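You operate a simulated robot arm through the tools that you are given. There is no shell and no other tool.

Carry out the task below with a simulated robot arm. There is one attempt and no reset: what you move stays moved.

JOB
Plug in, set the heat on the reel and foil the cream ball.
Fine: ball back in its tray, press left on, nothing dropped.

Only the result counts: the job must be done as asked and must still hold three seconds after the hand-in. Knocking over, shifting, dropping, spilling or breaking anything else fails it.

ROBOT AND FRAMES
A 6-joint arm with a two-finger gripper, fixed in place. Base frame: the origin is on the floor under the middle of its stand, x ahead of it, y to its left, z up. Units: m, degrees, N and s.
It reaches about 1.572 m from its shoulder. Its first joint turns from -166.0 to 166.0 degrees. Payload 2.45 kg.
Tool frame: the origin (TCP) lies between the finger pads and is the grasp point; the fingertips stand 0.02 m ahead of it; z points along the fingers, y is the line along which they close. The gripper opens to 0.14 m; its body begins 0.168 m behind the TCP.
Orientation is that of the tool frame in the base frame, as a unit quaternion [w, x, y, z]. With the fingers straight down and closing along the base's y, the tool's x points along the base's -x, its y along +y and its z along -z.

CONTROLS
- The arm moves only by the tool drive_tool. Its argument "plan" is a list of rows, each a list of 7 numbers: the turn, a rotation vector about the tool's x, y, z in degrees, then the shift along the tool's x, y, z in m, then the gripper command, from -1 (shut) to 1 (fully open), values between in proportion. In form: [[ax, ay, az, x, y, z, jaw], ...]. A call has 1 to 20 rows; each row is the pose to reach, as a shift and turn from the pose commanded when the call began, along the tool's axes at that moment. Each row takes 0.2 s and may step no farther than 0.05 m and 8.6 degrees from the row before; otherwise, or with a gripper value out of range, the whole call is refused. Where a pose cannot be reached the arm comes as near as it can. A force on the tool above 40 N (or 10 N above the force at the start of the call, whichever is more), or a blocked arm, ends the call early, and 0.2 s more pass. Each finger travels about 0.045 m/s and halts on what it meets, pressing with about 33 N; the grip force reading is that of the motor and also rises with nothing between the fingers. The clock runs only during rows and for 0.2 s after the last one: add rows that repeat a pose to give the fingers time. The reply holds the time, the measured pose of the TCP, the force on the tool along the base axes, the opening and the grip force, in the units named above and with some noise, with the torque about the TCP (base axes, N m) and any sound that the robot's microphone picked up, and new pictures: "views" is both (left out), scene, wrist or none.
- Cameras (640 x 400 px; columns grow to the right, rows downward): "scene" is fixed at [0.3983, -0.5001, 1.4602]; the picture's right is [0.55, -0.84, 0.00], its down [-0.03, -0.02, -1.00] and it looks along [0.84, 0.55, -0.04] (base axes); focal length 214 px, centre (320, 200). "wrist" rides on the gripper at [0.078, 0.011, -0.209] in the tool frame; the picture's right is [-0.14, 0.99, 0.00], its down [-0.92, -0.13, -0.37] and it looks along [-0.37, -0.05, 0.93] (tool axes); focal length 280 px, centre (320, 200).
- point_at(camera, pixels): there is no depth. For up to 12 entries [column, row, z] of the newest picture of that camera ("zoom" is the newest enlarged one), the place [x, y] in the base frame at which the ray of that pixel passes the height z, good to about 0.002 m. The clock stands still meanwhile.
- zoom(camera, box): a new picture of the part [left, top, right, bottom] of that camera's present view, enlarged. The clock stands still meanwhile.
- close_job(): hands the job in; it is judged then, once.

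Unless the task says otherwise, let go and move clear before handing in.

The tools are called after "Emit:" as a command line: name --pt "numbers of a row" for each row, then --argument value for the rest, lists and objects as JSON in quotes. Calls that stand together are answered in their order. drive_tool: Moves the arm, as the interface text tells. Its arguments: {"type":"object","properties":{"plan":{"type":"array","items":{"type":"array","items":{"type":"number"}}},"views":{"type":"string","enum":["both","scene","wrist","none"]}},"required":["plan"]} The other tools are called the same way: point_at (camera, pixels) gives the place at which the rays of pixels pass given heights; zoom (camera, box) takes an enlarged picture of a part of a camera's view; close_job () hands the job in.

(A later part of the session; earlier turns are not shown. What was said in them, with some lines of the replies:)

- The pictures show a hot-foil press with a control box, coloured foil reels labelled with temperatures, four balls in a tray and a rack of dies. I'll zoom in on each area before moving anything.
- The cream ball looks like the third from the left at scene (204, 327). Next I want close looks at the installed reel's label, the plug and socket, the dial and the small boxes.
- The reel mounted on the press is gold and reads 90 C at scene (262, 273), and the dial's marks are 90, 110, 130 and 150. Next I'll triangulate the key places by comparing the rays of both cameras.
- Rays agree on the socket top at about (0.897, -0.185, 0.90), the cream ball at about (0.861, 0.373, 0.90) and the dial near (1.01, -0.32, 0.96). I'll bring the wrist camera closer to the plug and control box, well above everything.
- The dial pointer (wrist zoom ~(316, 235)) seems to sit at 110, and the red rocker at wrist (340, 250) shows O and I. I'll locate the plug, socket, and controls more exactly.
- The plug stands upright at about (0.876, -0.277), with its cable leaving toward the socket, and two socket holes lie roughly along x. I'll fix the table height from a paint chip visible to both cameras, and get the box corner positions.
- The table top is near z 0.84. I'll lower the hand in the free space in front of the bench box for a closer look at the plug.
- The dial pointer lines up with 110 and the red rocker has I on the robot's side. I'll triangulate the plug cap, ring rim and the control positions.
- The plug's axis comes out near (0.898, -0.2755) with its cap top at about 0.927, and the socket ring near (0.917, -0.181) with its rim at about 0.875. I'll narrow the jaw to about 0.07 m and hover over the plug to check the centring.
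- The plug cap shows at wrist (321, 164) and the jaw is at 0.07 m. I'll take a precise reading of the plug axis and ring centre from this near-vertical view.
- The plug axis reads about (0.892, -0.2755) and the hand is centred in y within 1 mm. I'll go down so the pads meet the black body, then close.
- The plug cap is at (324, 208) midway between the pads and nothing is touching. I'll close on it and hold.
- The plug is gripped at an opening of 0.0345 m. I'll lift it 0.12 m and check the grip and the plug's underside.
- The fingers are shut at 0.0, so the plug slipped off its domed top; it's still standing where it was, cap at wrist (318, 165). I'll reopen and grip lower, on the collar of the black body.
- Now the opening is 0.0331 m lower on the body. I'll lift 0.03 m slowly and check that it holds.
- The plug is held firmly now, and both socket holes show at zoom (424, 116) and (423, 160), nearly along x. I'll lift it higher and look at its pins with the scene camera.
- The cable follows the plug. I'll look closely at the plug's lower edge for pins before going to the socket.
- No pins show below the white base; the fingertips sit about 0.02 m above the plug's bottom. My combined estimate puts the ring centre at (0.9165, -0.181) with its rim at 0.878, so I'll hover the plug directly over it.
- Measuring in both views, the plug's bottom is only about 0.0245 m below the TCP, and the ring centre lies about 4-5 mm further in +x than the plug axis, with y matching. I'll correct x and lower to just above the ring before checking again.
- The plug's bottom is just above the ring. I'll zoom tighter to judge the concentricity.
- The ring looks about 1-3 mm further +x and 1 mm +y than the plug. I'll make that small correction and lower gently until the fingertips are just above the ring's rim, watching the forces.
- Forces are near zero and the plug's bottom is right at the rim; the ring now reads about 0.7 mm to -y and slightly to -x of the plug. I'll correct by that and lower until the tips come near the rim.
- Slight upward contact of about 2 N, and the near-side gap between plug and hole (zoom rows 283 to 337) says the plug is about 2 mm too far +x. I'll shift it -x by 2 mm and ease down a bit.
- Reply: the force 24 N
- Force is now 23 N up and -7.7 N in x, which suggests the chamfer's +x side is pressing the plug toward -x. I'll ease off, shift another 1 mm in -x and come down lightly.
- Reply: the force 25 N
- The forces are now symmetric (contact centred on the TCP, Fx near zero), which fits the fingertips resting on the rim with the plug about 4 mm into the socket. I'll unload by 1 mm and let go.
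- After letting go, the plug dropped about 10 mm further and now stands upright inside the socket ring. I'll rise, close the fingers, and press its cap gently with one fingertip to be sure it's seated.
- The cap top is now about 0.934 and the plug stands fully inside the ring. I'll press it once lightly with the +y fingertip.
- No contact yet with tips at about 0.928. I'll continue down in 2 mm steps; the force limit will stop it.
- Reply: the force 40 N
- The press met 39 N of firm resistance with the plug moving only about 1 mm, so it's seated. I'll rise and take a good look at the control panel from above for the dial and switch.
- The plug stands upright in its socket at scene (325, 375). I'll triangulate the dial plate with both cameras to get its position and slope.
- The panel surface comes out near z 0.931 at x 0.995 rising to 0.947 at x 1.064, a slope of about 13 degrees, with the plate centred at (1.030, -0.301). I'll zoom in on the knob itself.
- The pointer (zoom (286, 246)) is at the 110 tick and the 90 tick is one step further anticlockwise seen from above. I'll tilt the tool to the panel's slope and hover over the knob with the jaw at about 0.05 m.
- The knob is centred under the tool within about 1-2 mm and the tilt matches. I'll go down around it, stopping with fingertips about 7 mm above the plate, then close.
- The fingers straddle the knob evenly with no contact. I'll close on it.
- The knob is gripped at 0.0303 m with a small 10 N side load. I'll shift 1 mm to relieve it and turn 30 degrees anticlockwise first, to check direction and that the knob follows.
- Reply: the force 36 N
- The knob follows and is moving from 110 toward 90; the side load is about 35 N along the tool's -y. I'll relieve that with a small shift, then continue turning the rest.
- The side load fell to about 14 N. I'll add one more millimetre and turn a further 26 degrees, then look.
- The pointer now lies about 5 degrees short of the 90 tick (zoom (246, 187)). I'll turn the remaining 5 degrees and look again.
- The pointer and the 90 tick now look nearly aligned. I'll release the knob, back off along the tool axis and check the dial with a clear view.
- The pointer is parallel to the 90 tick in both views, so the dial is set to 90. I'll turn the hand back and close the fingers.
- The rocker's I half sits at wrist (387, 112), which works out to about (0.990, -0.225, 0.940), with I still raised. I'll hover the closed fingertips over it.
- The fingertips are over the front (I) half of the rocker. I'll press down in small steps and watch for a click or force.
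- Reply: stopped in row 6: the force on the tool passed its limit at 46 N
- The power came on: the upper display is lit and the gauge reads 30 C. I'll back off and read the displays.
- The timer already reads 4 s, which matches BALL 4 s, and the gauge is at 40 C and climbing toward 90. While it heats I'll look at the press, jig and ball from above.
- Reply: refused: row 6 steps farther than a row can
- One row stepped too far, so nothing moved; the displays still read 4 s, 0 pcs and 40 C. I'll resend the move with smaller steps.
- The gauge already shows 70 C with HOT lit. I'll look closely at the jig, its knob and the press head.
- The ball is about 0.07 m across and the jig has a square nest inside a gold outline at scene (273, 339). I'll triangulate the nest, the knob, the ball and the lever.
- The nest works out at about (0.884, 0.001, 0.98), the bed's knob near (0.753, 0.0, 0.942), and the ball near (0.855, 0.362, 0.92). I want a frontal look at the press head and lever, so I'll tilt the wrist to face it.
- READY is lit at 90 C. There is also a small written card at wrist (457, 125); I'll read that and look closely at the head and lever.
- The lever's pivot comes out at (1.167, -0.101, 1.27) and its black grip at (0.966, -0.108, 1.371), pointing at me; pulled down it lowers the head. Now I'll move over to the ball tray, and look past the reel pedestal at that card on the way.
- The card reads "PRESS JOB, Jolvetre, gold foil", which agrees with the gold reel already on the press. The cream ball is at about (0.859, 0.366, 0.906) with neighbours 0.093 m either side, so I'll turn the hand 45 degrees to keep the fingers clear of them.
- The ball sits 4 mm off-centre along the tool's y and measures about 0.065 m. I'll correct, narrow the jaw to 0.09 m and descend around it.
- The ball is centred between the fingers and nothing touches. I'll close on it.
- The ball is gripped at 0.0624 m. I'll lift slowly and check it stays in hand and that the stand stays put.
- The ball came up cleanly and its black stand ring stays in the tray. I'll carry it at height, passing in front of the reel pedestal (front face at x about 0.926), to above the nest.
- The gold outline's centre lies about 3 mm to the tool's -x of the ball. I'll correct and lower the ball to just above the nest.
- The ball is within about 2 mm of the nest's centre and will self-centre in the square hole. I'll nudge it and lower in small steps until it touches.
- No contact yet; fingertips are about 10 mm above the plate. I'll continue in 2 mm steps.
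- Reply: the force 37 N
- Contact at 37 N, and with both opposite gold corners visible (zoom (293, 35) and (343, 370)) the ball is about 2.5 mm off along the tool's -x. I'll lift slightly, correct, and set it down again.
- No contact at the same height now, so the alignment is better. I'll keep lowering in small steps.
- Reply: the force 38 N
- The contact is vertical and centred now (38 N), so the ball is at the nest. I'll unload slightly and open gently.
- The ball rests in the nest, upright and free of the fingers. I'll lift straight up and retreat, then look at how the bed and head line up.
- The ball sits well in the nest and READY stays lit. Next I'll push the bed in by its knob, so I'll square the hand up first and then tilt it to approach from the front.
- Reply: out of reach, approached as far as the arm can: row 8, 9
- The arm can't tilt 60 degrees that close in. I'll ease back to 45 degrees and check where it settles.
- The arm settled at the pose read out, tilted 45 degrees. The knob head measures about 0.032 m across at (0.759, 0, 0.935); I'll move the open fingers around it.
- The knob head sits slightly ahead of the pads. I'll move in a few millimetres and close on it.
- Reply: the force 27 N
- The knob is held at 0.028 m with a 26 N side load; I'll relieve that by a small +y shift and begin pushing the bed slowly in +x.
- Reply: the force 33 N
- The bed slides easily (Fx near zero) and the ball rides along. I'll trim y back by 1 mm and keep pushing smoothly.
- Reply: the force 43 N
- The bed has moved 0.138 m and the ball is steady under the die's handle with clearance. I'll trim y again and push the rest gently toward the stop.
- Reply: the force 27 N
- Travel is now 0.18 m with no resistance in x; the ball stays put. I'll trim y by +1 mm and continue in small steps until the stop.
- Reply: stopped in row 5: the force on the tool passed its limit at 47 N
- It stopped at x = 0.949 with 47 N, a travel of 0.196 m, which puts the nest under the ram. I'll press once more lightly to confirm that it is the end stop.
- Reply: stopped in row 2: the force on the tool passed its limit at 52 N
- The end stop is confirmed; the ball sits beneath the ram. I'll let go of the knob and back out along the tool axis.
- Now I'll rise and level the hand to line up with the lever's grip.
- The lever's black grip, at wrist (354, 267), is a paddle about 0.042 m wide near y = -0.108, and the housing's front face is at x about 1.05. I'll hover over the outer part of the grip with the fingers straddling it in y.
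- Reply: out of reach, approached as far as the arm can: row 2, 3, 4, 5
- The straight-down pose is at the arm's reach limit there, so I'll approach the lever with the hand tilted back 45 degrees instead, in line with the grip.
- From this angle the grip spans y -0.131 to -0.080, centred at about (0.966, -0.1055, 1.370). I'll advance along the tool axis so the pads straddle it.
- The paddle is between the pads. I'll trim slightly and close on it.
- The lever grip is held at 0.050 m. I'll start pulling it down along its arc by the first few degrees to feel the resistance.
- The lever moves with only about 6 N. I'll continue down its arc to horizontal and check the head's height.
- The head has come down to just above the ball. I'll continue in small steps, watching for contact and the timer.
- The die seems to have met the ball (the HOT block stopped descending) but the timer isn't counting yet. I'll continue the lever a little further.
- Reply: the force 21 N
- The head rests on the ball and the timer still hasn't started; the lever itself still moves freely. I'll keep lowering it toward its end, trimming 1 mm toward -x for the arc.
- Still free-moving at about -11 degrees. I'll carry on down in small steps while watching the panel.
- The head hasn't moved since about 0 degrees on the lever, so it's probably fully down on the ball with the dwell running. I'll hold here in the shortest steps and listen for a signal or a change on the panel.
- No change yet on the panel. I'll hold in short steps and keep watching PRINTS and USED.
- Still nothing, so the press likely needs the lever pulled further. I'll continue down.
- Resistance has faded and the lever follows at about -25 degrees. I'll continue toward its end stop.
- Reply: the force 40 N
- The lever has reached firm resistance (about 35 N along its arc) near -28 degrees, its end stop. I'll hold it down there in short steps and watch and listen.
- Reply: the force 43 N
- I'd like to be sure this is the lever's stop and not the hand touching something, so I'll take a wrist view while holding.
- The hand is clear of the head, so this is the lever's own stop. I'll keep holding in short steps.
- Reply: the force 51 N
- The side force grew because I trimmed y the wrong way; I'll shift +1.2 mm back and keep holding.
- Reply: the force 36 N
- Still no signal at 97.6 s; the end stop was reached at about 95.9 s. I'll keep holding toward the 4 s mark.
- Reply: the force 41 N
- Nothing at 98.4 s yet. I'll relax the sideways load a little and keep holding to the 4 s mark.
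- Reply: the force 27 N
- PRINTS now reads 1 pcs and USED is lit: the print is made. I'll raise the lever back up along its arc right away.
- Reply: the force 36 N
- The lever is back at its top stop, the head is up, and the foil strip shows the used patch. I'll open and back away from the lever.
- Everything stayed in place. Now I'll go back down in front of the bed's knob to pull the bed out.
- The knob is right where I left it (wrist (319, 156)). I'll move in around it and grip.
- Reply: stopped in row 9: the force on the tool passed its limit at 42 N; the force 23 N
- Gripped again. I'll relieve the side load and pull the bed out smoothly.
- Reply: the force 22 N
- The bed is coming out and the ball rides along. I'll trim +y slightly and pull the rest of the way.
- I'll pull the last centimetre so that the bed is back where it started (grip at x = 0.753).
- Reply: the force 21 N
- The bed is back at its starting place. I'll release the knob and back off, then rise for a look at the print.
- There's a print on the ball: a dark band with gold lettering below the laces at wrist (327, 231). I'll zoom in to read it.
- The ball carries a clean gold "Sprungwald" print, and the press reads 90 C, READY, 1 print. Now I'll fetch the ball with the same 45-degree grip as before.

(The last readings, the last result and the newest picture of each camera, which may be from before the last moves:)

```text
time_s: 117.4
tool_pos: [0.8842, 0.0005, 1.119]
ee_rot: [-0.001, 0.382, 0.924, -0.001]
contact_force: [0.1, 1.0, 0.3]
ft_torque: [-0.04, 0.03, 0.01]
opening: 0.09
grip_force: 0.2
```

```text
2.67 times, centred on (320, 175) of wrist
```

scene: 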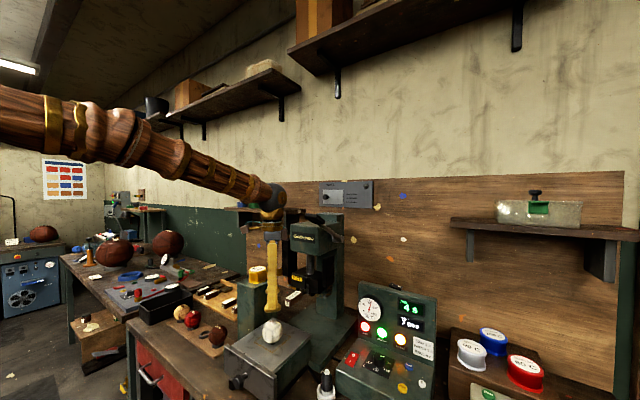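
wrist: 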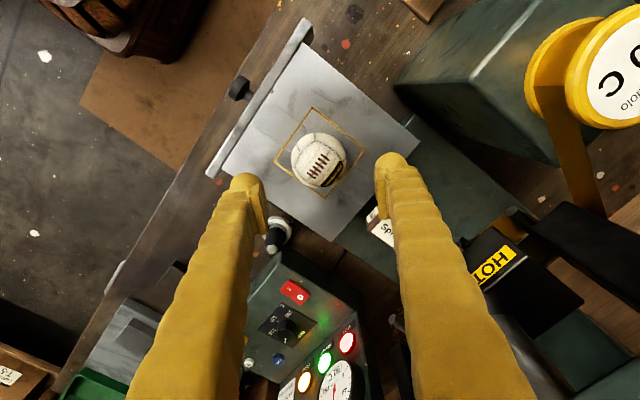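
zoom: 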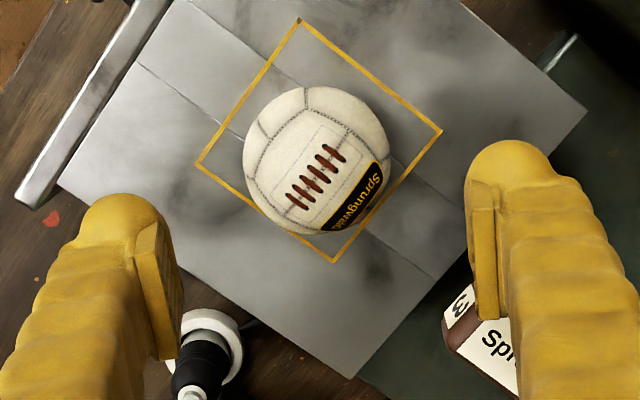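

The ball's centre is 2 mm off the tool axis, and the print's edge reaches toward the right finger's azimuth, so I'll turn back 10 degrees to keep the pads off it while descending.

Emit:
drive_tool --pt "0 0 -5 -0.0015 -0.002 0.03 0.286" --pt "0 0 -10 -0.0015 -0.002 0.06 0.286" --pt "0 0 -10 -0.0015 -0.002 0.09 0.286" --pt "0 0 -10 -0.0015 -0.002 0.115 0.286" --pt "0 0 -10 -0.0015 -0.002 0.115 0.286"

Emit:
zoom --camera "wrist" --box '[200, 100, 440, 250]'

Emit:
zoom --camera "scene" --box '[230, 300, 326, 360]'

```text
time_s: 118.6
tool_pos: [0.8849, -0.0039, 1.0041]
ee_rot: [-0.001, 0.299, 0.954, -0.001]
contact_force: [0.2, -0.7, -0.6]
ft_torque: [-0.01, -0.01, -0.01]
opening: 0.0896
grip_force: 0.2
```

scene: 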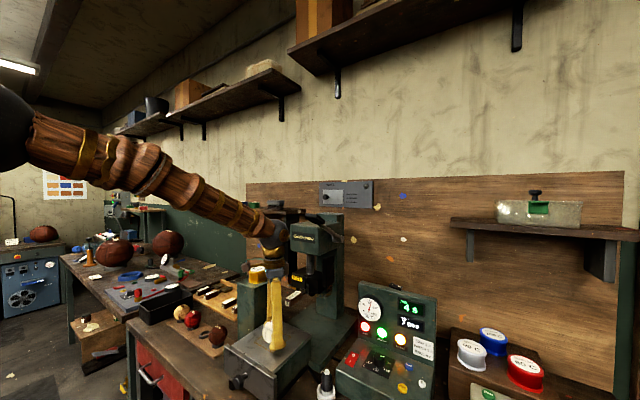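
wrist: 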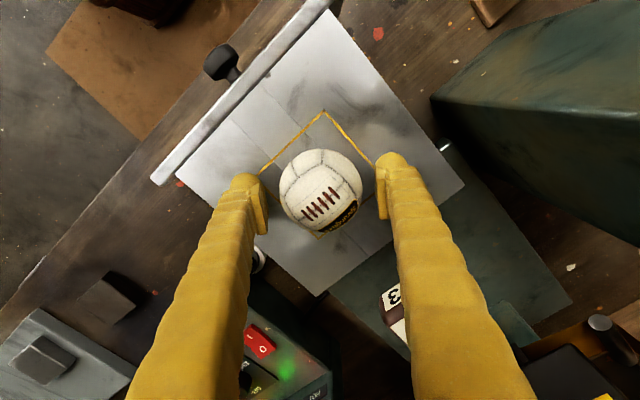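

```text
2.67 times, centred on (320, 175) of wrist
```

zoom: 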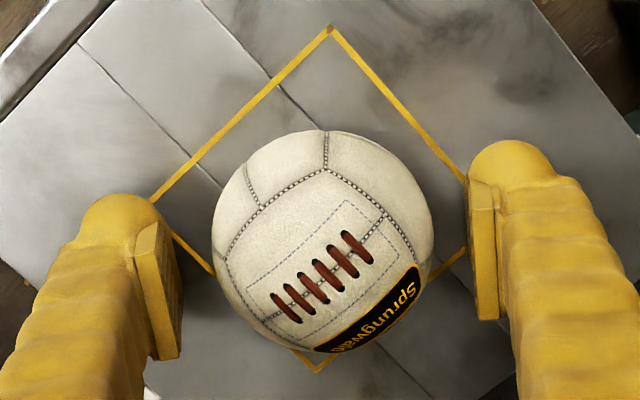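

```text
6.67 times, centred on (278, 330) of scene
```

zoom: 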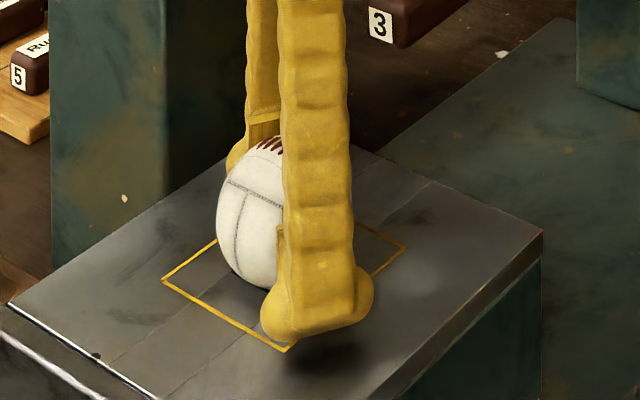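

The ball is centred; the print's end is just off the right pad's contact point. I'll close on it.

Emit:
drive_tool --pt "0 0 0 0.001 0.001 0.0012 0.1" --pt "0 0 0 0.001 0.001 0.0012 -0.2" --pt "0 0 0 0.001 0.001 0.0012 -0.4" --pt "0 0 0 0.001 0.001 0.0012 -0.4" --pt "0 0 0 0.001 0.001 0.0012 -0.4"

Emit:
zoom --camera "wrist" --box '[200, 100, 440, 250]'

```text
time_s: 119.8
tool_pos: [0.8859, -0.0032, 1.0032]
ee_rot: [-0.001, 0.3, 0.954, 0.0]
contact_force: [0.0, 2.1, -0.3]
ft_torque: [0.03, 0.02, -0.03]
opening: 0.0633
grip_force: 33.3
```

scene: 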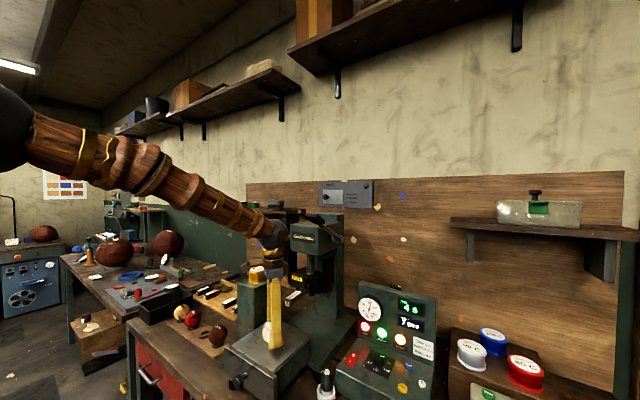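
wrist: 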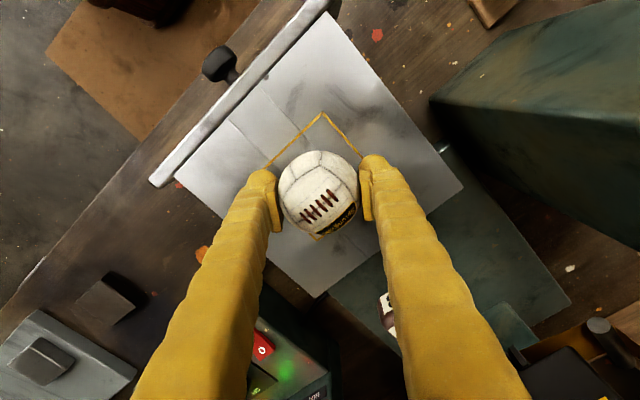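

```text
2.67 times, centred on (320, 175) of wrist
```

zoom: 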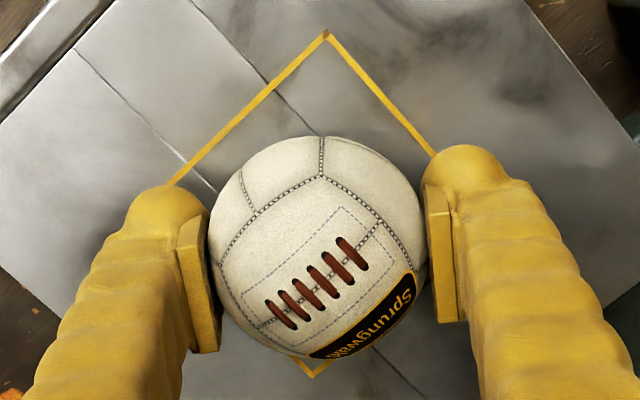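

The ball is held at 0.0633 m. I'll lift it out of the nest and check the grip before carrying it back.

Emit:
drive_tool --pt "0 0 0 0 0 -0.008 -0.4" --pt "0 0 0 0 0 -0.025 -0.4" --pt "0 0 0 0 0 -0.055 -0.4" --pt "0 0 0 0 0 -0.09 -0.4" --pt "0 0 0 0.0041 -0.0029 -0.117 -0.4" --pt "0 0 0 0.0041 -0.0029 -0.117 -0.4"

Emit:
zoom --camera "wrist" --box '[200, 100, 440, 250]'

```text
time_s: 121.2
tool_pos: [0.8812, -0.0033, 1.1202]
ee_rot: [-0.001, 0.299, 0.954, -0.001]
contact_force: [1.0, -0.1, -0.8]
ft_torque: [-0.04, -0.02, 0.03]
opening: 0.0632
grip_force: 32.6
```

scene: 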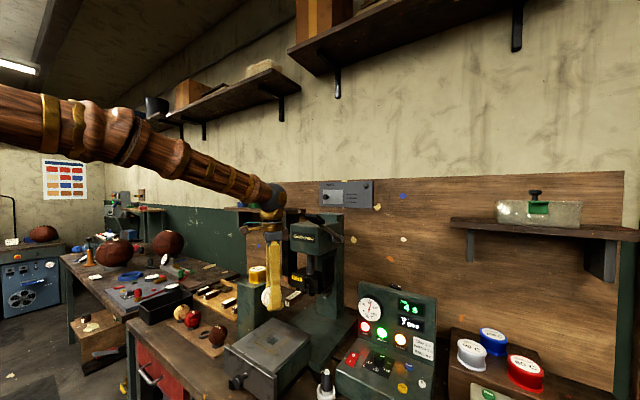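
wrist: 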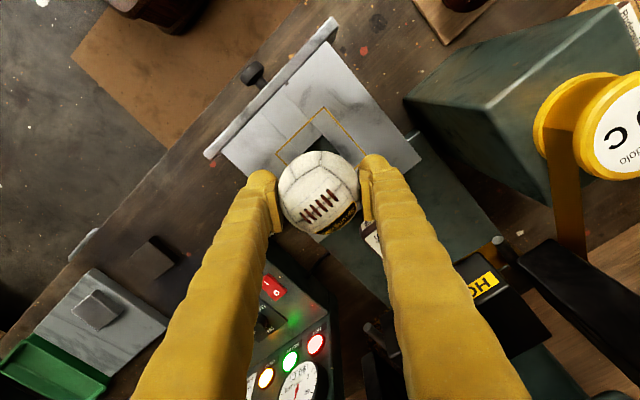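

```text
2.67 times, centred on (320, 175) of wrist
```

zoom: 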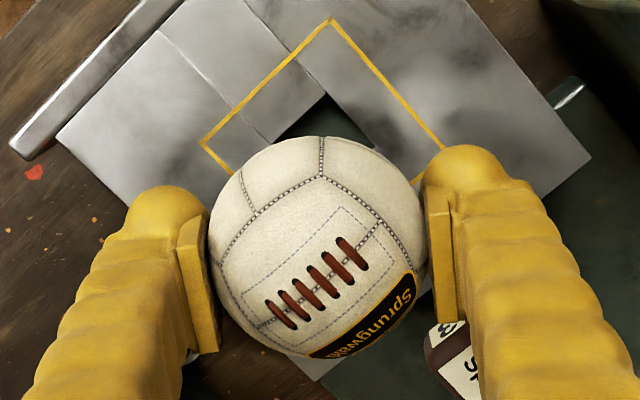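

The ball is secure with the print clear of the pads. I'll carry it back along the same safe path to above its stand.

Emit:
drive_tool --pt "0 0 0 0.0377 0.0103 0 -0.4" --pt "0 0 0 0.0742 0.0396 0 -0.4" --pt "0 0 0 0.1011 0.0781 0 -0.4" --pt "0 0 0 0.1281 0.1166 0 -0.4" --pt "0 0 0 0.1551 0.1551 0 -0.4" --pt "0 0 0 0.1821 0.1936 0 -0.4" --pt "0 0 0 0.209 0.2321 0 -0.4" --pt "0 0 0 0.2255 0.2695 0 -0.4" --pt "0 0 0 0.2294 0.2888 0.01 -0.4" --pt "0 0 0 0.2294 0.2888 0.05 -0.4" --pt "0 0 0 0.2294 0.2888 0.08 -0.4" --pt "0 0 0 0.2294 0.2888 0.08 -0.4"

Emit:
zoom --camera "wrist" --box '[200, 80, 440, 250]'

Emit:
zoom --camera "scene" --box '[150, 270, 262, 350]'

```text
time_s: 123.8
tool_pos: [0.8586, 0.3665, 1.0408]
ee_rot: [-0.001, 0.3, 0.954, -0.001]
contact_force: [-0.3, 1.2, -1.2]
ft_torque: [-0.03, 0.03, 0.01]
opening: 0.0632
grip_force: 33.4
```

scene: 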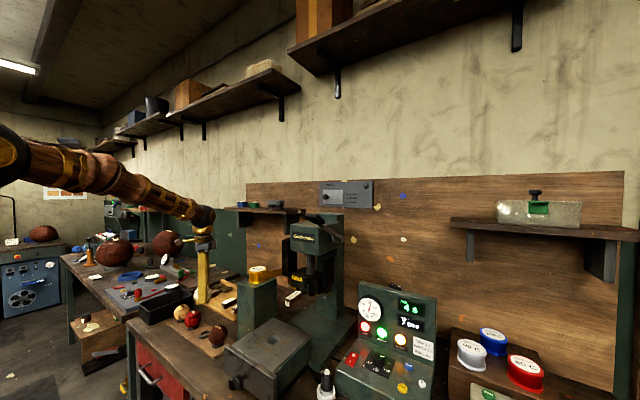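
wrist: 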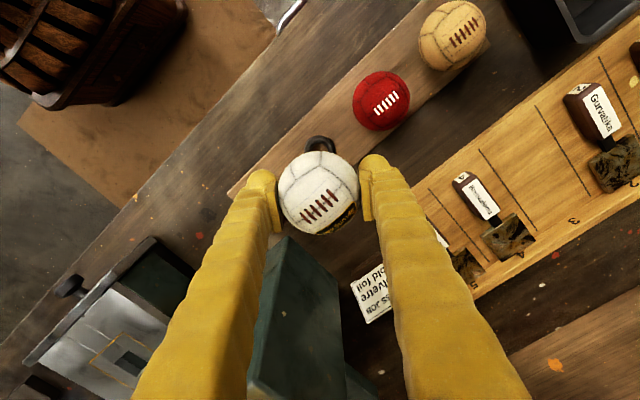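

```text
2.35 times, centred on (320, 165) of wrist
```

zoom: 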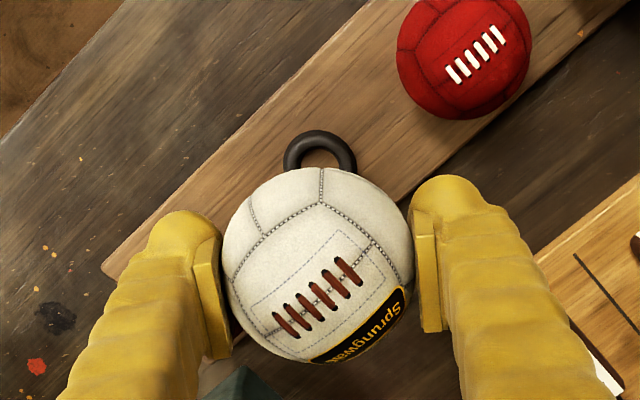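

```text
5.00 times, centred on (206, 310) of scene
```

zoom: 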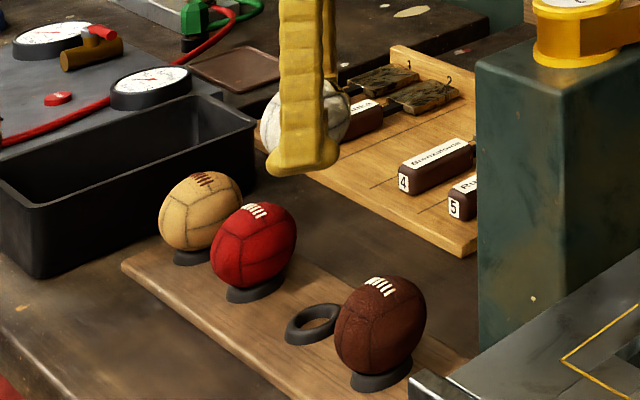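

The stand ring (zoom (320, 165)) is centred under the ball within 1 mm. I'll lower the ball to just above it.

Emit:
drive_tool --pt "0 0 0 0 0 0.04 -0.4" --pt "0 0 0 0 0 0.08 -0.4" --pt "0 0 0 0 0 0.108 -0.4" --pt "0 0 0 0 0 0.122 -0.4" --pt "0 0 0 0 0 0.126 -0.4" --pt "0 0 0 0 0 0.126 -0.4"

Emit:
zoom --camera "scene" --box '[160, 290, 256, 350]'

Emit:
zoom --camera "wrist" --box '[200, 100, 440, 250]'

```text
time_s: 125.2
tool_pos: [0.856, 0.3683, 0.9126]
ee_rot: [-0.001, 0.299, 0.954, 0.0]
contact_force: [-0.8, 0.0, -1.0]
ft_torque: [0.0, 0.0, 0.0]
opening: 0.0633
grip_force: 33.3
```

scene: 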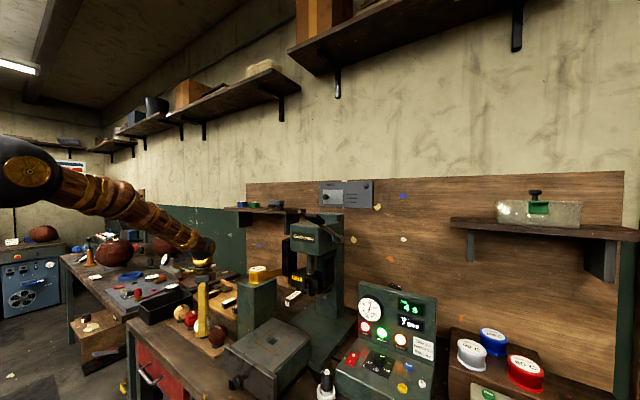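
wrist: 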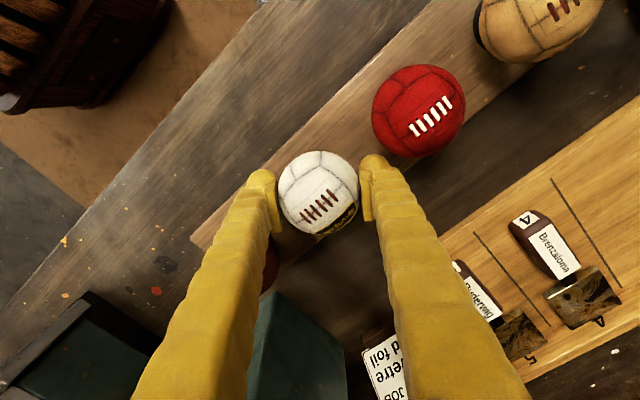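

```text
6.67 times, centred on (208, 320) of scene
```

zoom: 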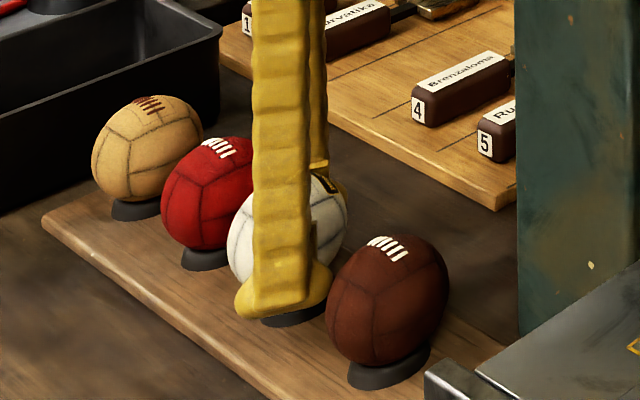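

```text
2.67 times, centred on (320, 175) of wrist
```

zoom: 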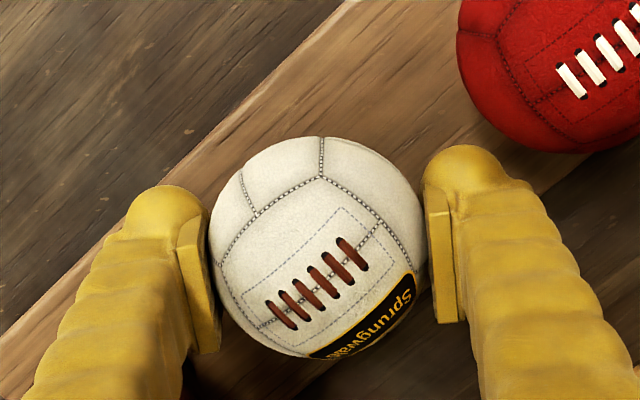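

No contact yet at TCP 0.9126. I'll lower in millimetre steps until the ball meets its stand.

Emit:
drive_tool --pt "0 0 0 0 0 0.0015 -0.4" --pt "0 0 0 0 0 0.003 -0.4" --views "none"

```text
time_s: 125.8
tool_pos: [0.8555, 0.3665, 0.9111]
ee_rot: [-0.001, 0.3, 0.954, 0.0]
contact_force: [-0.8, 0.3, -1.3]
ft_torque: [-0.01, 0.02, -0.01]
opening: 0.0633
grip_force: 33.1
```

The pose reading and the scene view both suggest the ball has drifted about 3-4 mm toward -x/+y of its stand (scene column 203.1 now against 204.7 originally). I'll correct most of that before setting it down.

Emit:
drive_tool --pt "0 0 0 -0.0015 -0.0004 -0.003 -0.4" --pt "0 0 0 -0.0033 -0.0008 -0.003 -0.4" --pt "0 0 0 -0.0033 -0.0008 -0.003 -0.4"

Emit:
zoom --camera "scene" --box '[180, 305, 228, 345]'

```text
time_s: 126.6
tool_pos: [0.8577, 0.3633, 0.914]
ee_rot: [-0.001, 0.3, 0.954, 0.0]
contact_force: [-0.2, 0.9, -0.6]
ft_torque: [0.0, -0.04, 0.0]
opening: 0.0635
grip_force: 33.3
```

scene: 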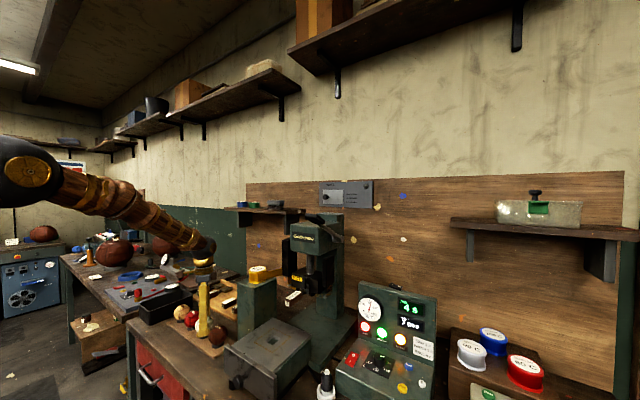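
wrist: 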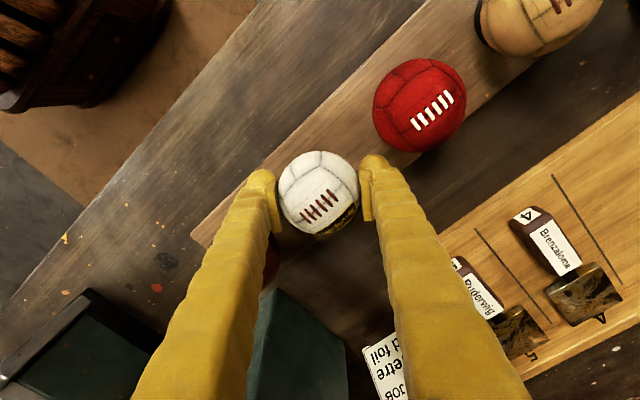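

```text
10.00 times, centred on (204, 325) of scene
```

zoom: 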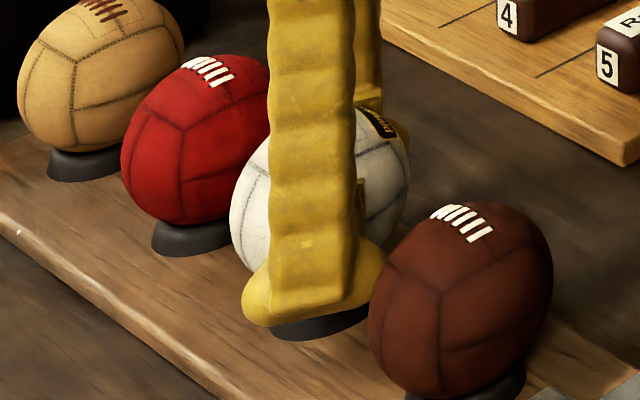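

Now the ball's centre and the ring's centre share the same scene column (zoom 319). I'll lower it to contact.

Emit:
drive_tool --pt "0 0 0 0 0 0.0015 -0.4" --pt "0 0 0 0 0 0.003 -0.4" --pt "0 0 0 0 0 0.004 -0.4" --views "none"

```text
time_s: 127.4
tool_pos: [0.859, 0.3629, 0.9096]
ee_rot: [-0.001, 0.3, 0.954, 0.0]
contact_force: [-0.1, -0.3, -1.6]
ft_torque: [-0.01, 0.01, -0.03]
opening: 0.0632
grip_force: 32.6
```

Emit:
drive_tool --pt "0 0 0 0 0 0.0012 -0.4" --pt "0 0 0 0 0 0.0024 -0.4" --views "none"

```text
time_s: 128.0
tool_pos: [0.8588, 0.3631, 0.9072]
ee_rot: [-0.001, 0.299, 0.954, -0.001]
contact_force: [-0.6, -0.4, -1.4]
ft_torque: [-0.03, 0.01, 0.01]
opening: 0.0634
grip_force: 32.5
```

Still no contact at 0.9072; the fingertips are well above the tray. I'll continue in 1 mm steps.

Emit:
drive_tool --pt "0 0 0 0 0 0.0012 -0.4" --pt "0 0 0 0 0 0.0024 -0.4" --views "scene"

Emit:
zoom --camera "scene" --box '[180, 305, 228, 345]'

```text
time_s: 128.6
tool_pos: [0.8585, 0.3632, 0.907]
ee_rot: [-0.001, 0.3, 0.954, -0.001]
contact_force: [0.2, -2.0, 7.2]
ft_torque: [-0.05, 0.1, 0.07]
opening: 0.0631
grip_force: 32.9
```

scene: 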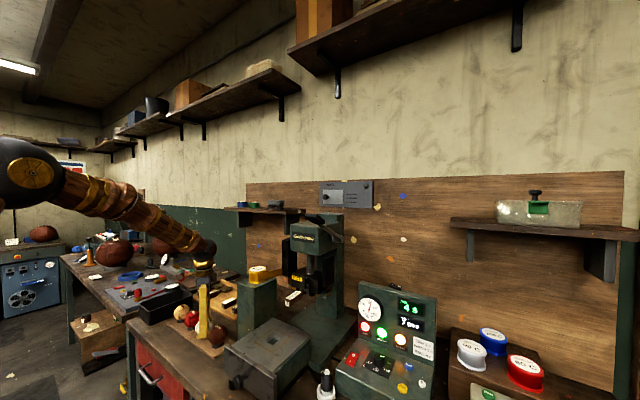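

```text
10.00 times, centred on (204, 325) of scene
```

zoom: 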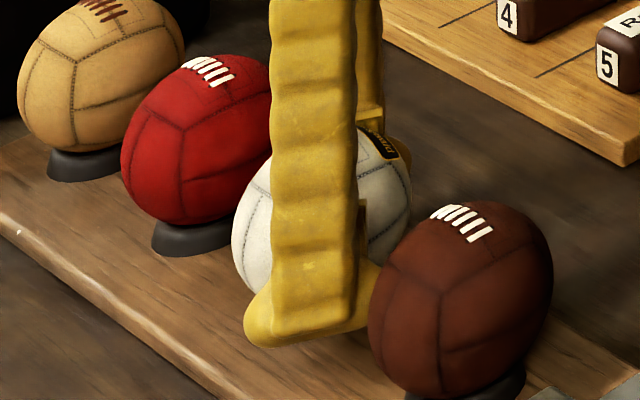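

The ball has met its stand with a gentle 7 N upward force. I'll open gradually, only as far as needed.

Emit:
drive_tool --pt "0 0 0 0 0 0 -0.08" --pt "0 0 0 0 0 0 -0.04" --pt "0 0 0 0 0 0 0.02" --pt "0 0 0 0 0 0 0.08" --pt "0 0 0 0 0 0 0.13" --pt "0 0 0 0 0 0 0.13"

Emit:
zoom --camera "wrist" --box '[200, 100, 440, 250]'

Emit:
zoom --camera "scene" --box '[180, 305, 228, 345]'

```text
time_s: 130.0
tool_pos: [0.8579, 0.3634, 0.9059]
ee_rot: [-0.001, 0.3, 0.954, 0.0]
contact_force: [0.1, -0.9, -0.1]
ft_torque: [0.0, 0.01, 0.02]
opening: 0.0788
grip_force: 0.0
```

scene: 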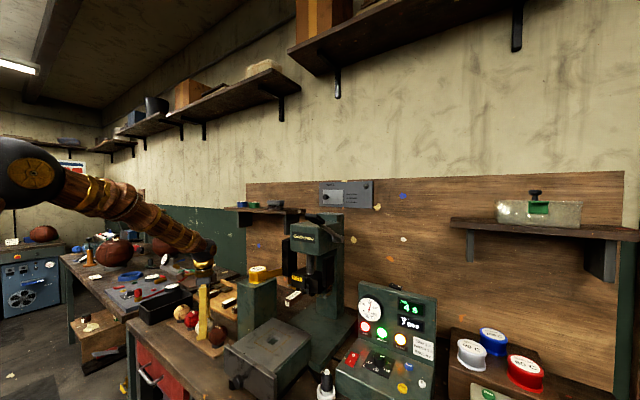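
wrist: 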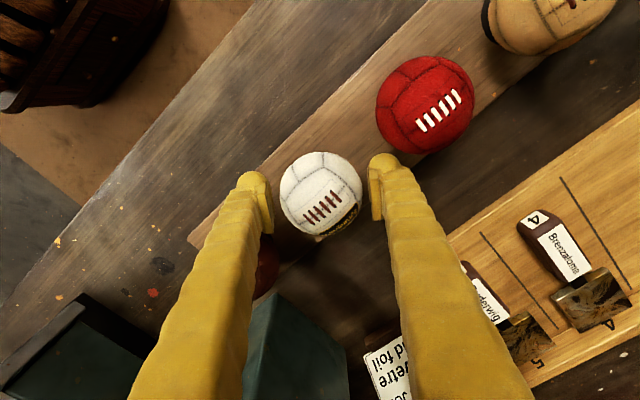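

```text
2.67 times, centred on (320, 175) of wrist
```

zoom: 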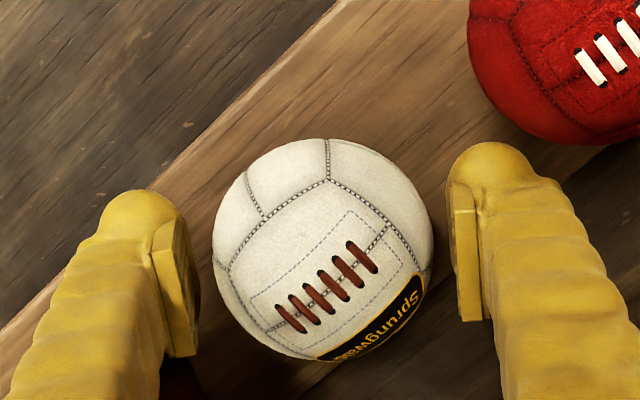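

```text
10.00 times, centred on (204, 325) of scene
```

zoom: 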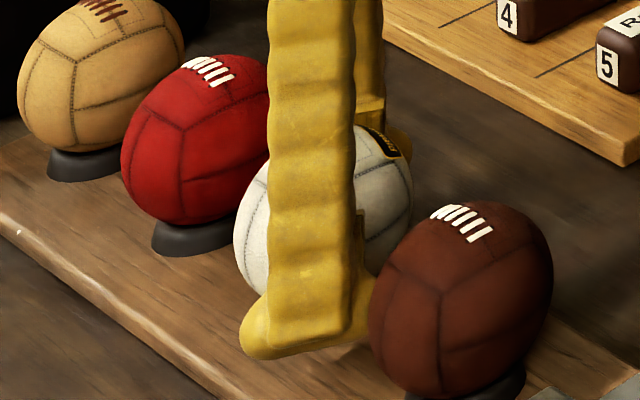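

The ball stands on its ring with clear gaps to both fingers. I'll lift straight up.

Emit:
drive_tool --pt "0 0 0 0 0.0008 -0.015 0.13" --pt "0 0 0 0 0.0008 -0.045 0.13" --pt "0 0 0 0 0.0008 -0.085 0.13" --pt "0 0 0 0 0.0008 -0.13 0.13" --pt "0 0 0 0 0.0008 -0.17 0.13" --pt "0 0 0 0.02 0.0008 -0.2 0.13" --pt "0 0 0 0.05 0.0008 -0.23 0.13" --pt "0 0 0 0.05 0.0008 -0.23 0.13"

Emit:
zoom --camera "scene" --box '[160, 290, 256, 350]'

Emit:
zoom --camera "wrist" --box '[240, 80, 440, 230]'

Emit:
zoom --camera "scene" --box '[330, 280, 450, 400]'

```text
time_s: 131.8
tool_pos: [0.817, 0.3927, 1.1358]
ee_rot: [0.0, 0.3, 0.954, 0.0]
contact_force: [-0.4, -0.2, 0.1]
ft_torque: [-0.01, 0.02, -0.01]
opening: 0.0791
grip_force: 0.1
```

scene: 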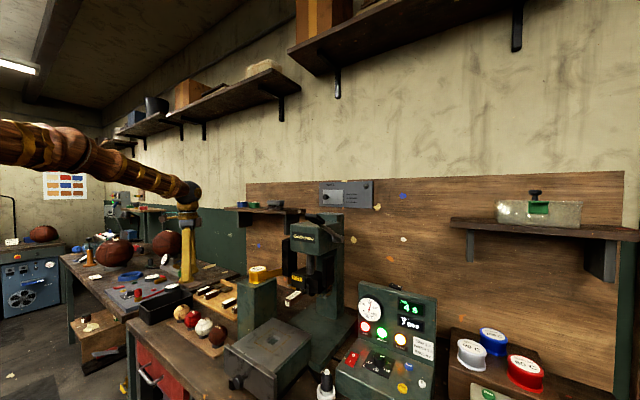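
wrist: 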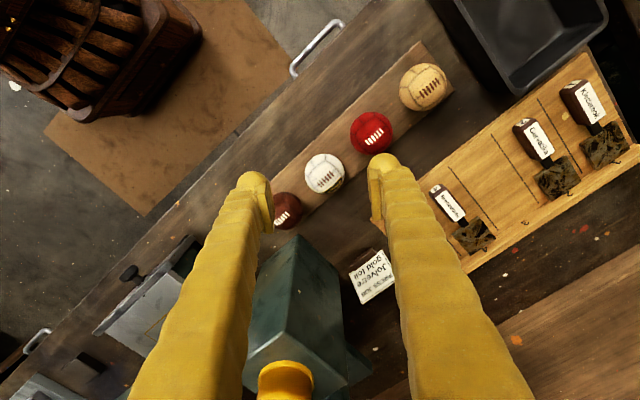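

```text
6.67 times, centred on (208, 320) of scene
```

zoom: 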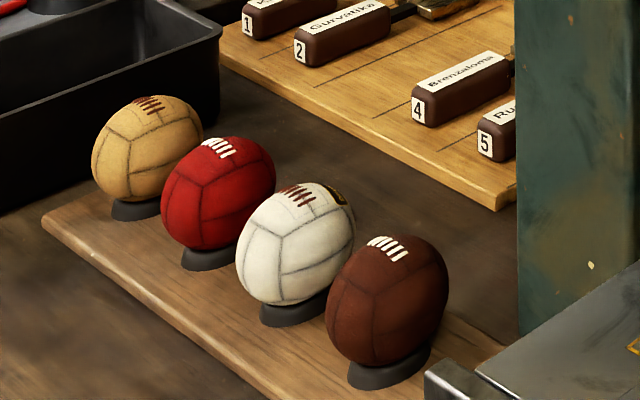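

```text
2.67 times, centred on (340, 155) of wrist
```

zoom: 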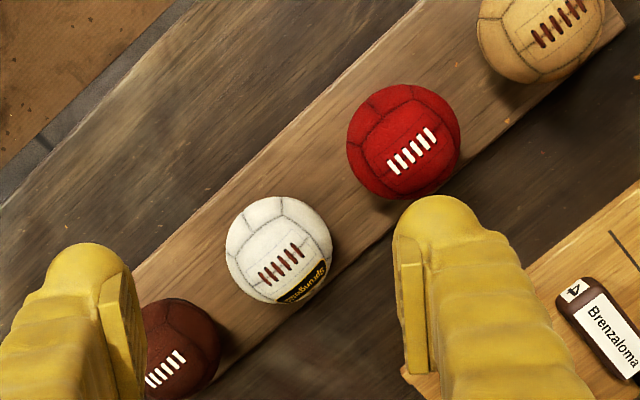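

```text
3.33 times, centred on (390, 340) of scene
```

zoom: 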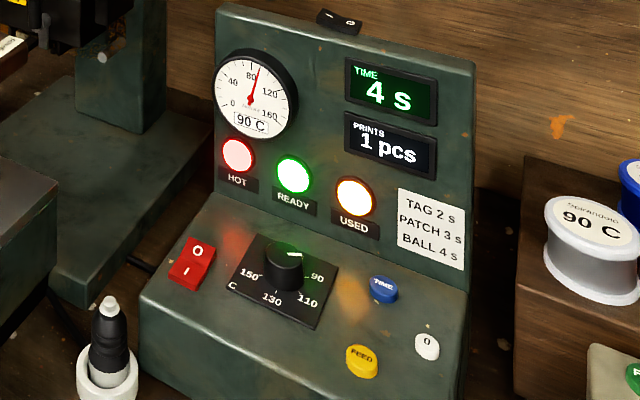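

The cream ball is back on its ring beside the others, and the panel shows plugged in, on, 90 C, READY and 1 print. I'll move the hand clear and take a last look at the ball and the bed.

Emit:
drive_tool --pt "0 0 -5 0.03 0 -0.03 0.13" --pt "0 0 -13 0.06 0 -0.06 0.13" --pt "0 0 -21 0.09 0 -0.09 0.13" --pt "0 0 -28 0.12 0 -0.12 0.13" --pt "0 0 -35 0.15 0 -0.15 0.13" --pt "0 0 -35 0.15 0 -0.15 0.13"

Emit:
zoom --camera "wrist" --box '[280, 180, 440, 280]'

Emit:
zoom --camera "scene" --box '[180, 240, 340, 400]'

Emit:
zoom --camera "scene" --box '[188, 308, 220, 336]'

```text
time_s: 133.2
tool_pos: [0.6981, 0.4793, 1.2846]
ee_rot: [-0.001, -0.002, 1.0, 0.0]
contact_force: [-0.5, 0.0, -0.3]
ft_torque: [0.02, -0.01, -0.01]
opening: 0.0791
grip_force: 0.0
```

scene: 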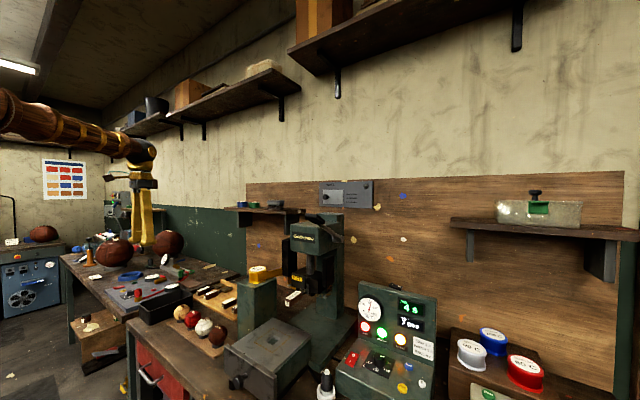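
wrist: 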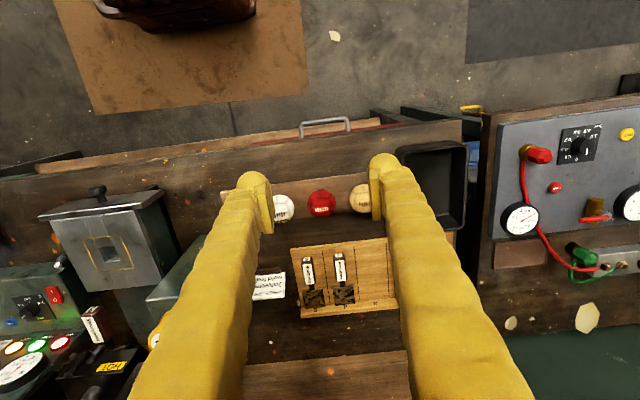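

```text
4.00 times, centred on (360, 230) of wrist
```

zoom: 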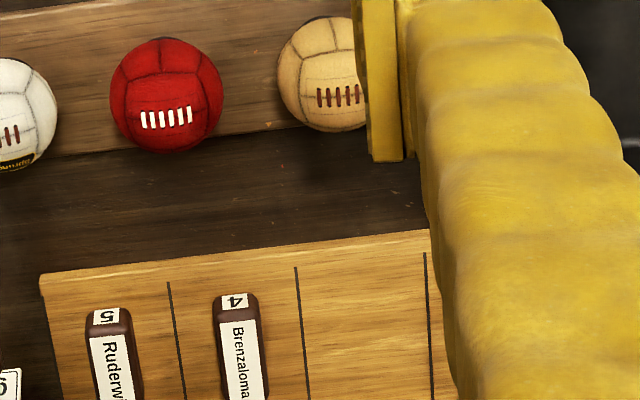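

```text
2.50 times, centred on (260, 320) of scene
```

zoom: 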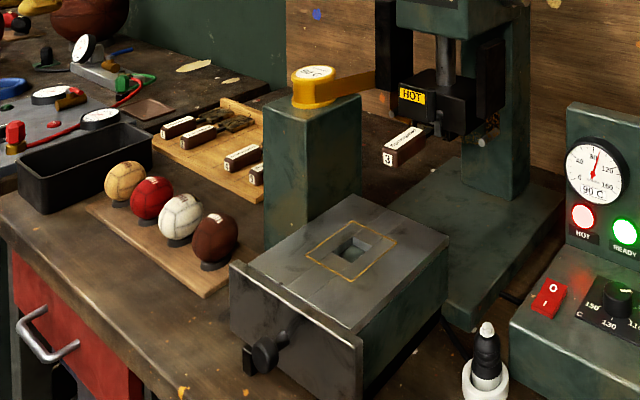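

```text
14.29 times, centred on (204, 322) of scene
```

zoom: 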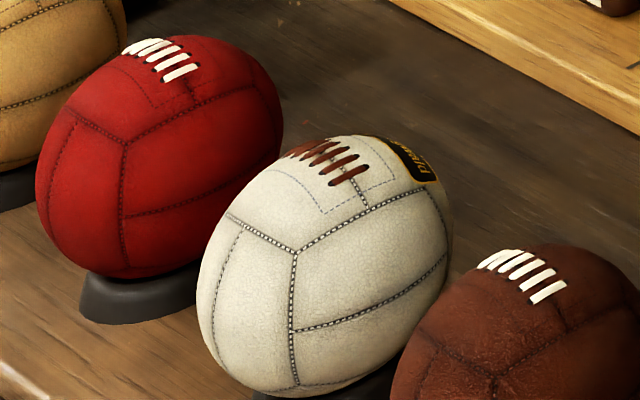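

The ball is steady on its ring with its gold print, the bed is back out, the lever is up, and the press is plugged in, on and READY at 90 C. The hand is clear and empty, so I'm handing the job in.

Emit:
close_job

```text
The job is handed in.
```

I finished the job and handed it in: the press is plugged in and on, set to 90 C, and the cream ball is foiled and back in its tray. I don't have the judge's result.

- **Plug:** it stands upright and seated in the socket. On the first try it slipped out of the gripper while still standing on the bench, but it didn't fall.
- **Heat:** the gold reel on the press says 90 C. I turned the dial from 110 to 90 and waited for READY before printing.
- **Print:** the timer was already set to 4 s, which is what the panel lists for a ball. The panel counted 1 print.
- **Ball:** it carries a gold "Sprungwald" print just below the laces, from the die that was already in the press.
- **Left as it is:** the press is on and READY at 90 C, with the bed pulled back out and the lever up. The USED lamp is lit because I didn't feed fresh foil.

**Job card:** the card on the bench reads "PRESS JOB, Jolvetre, gold foil". No die here has that name and you didn't ask for one, so I left the Sprungwald die in. If the card was meant for this ball, the name on it is wrong.
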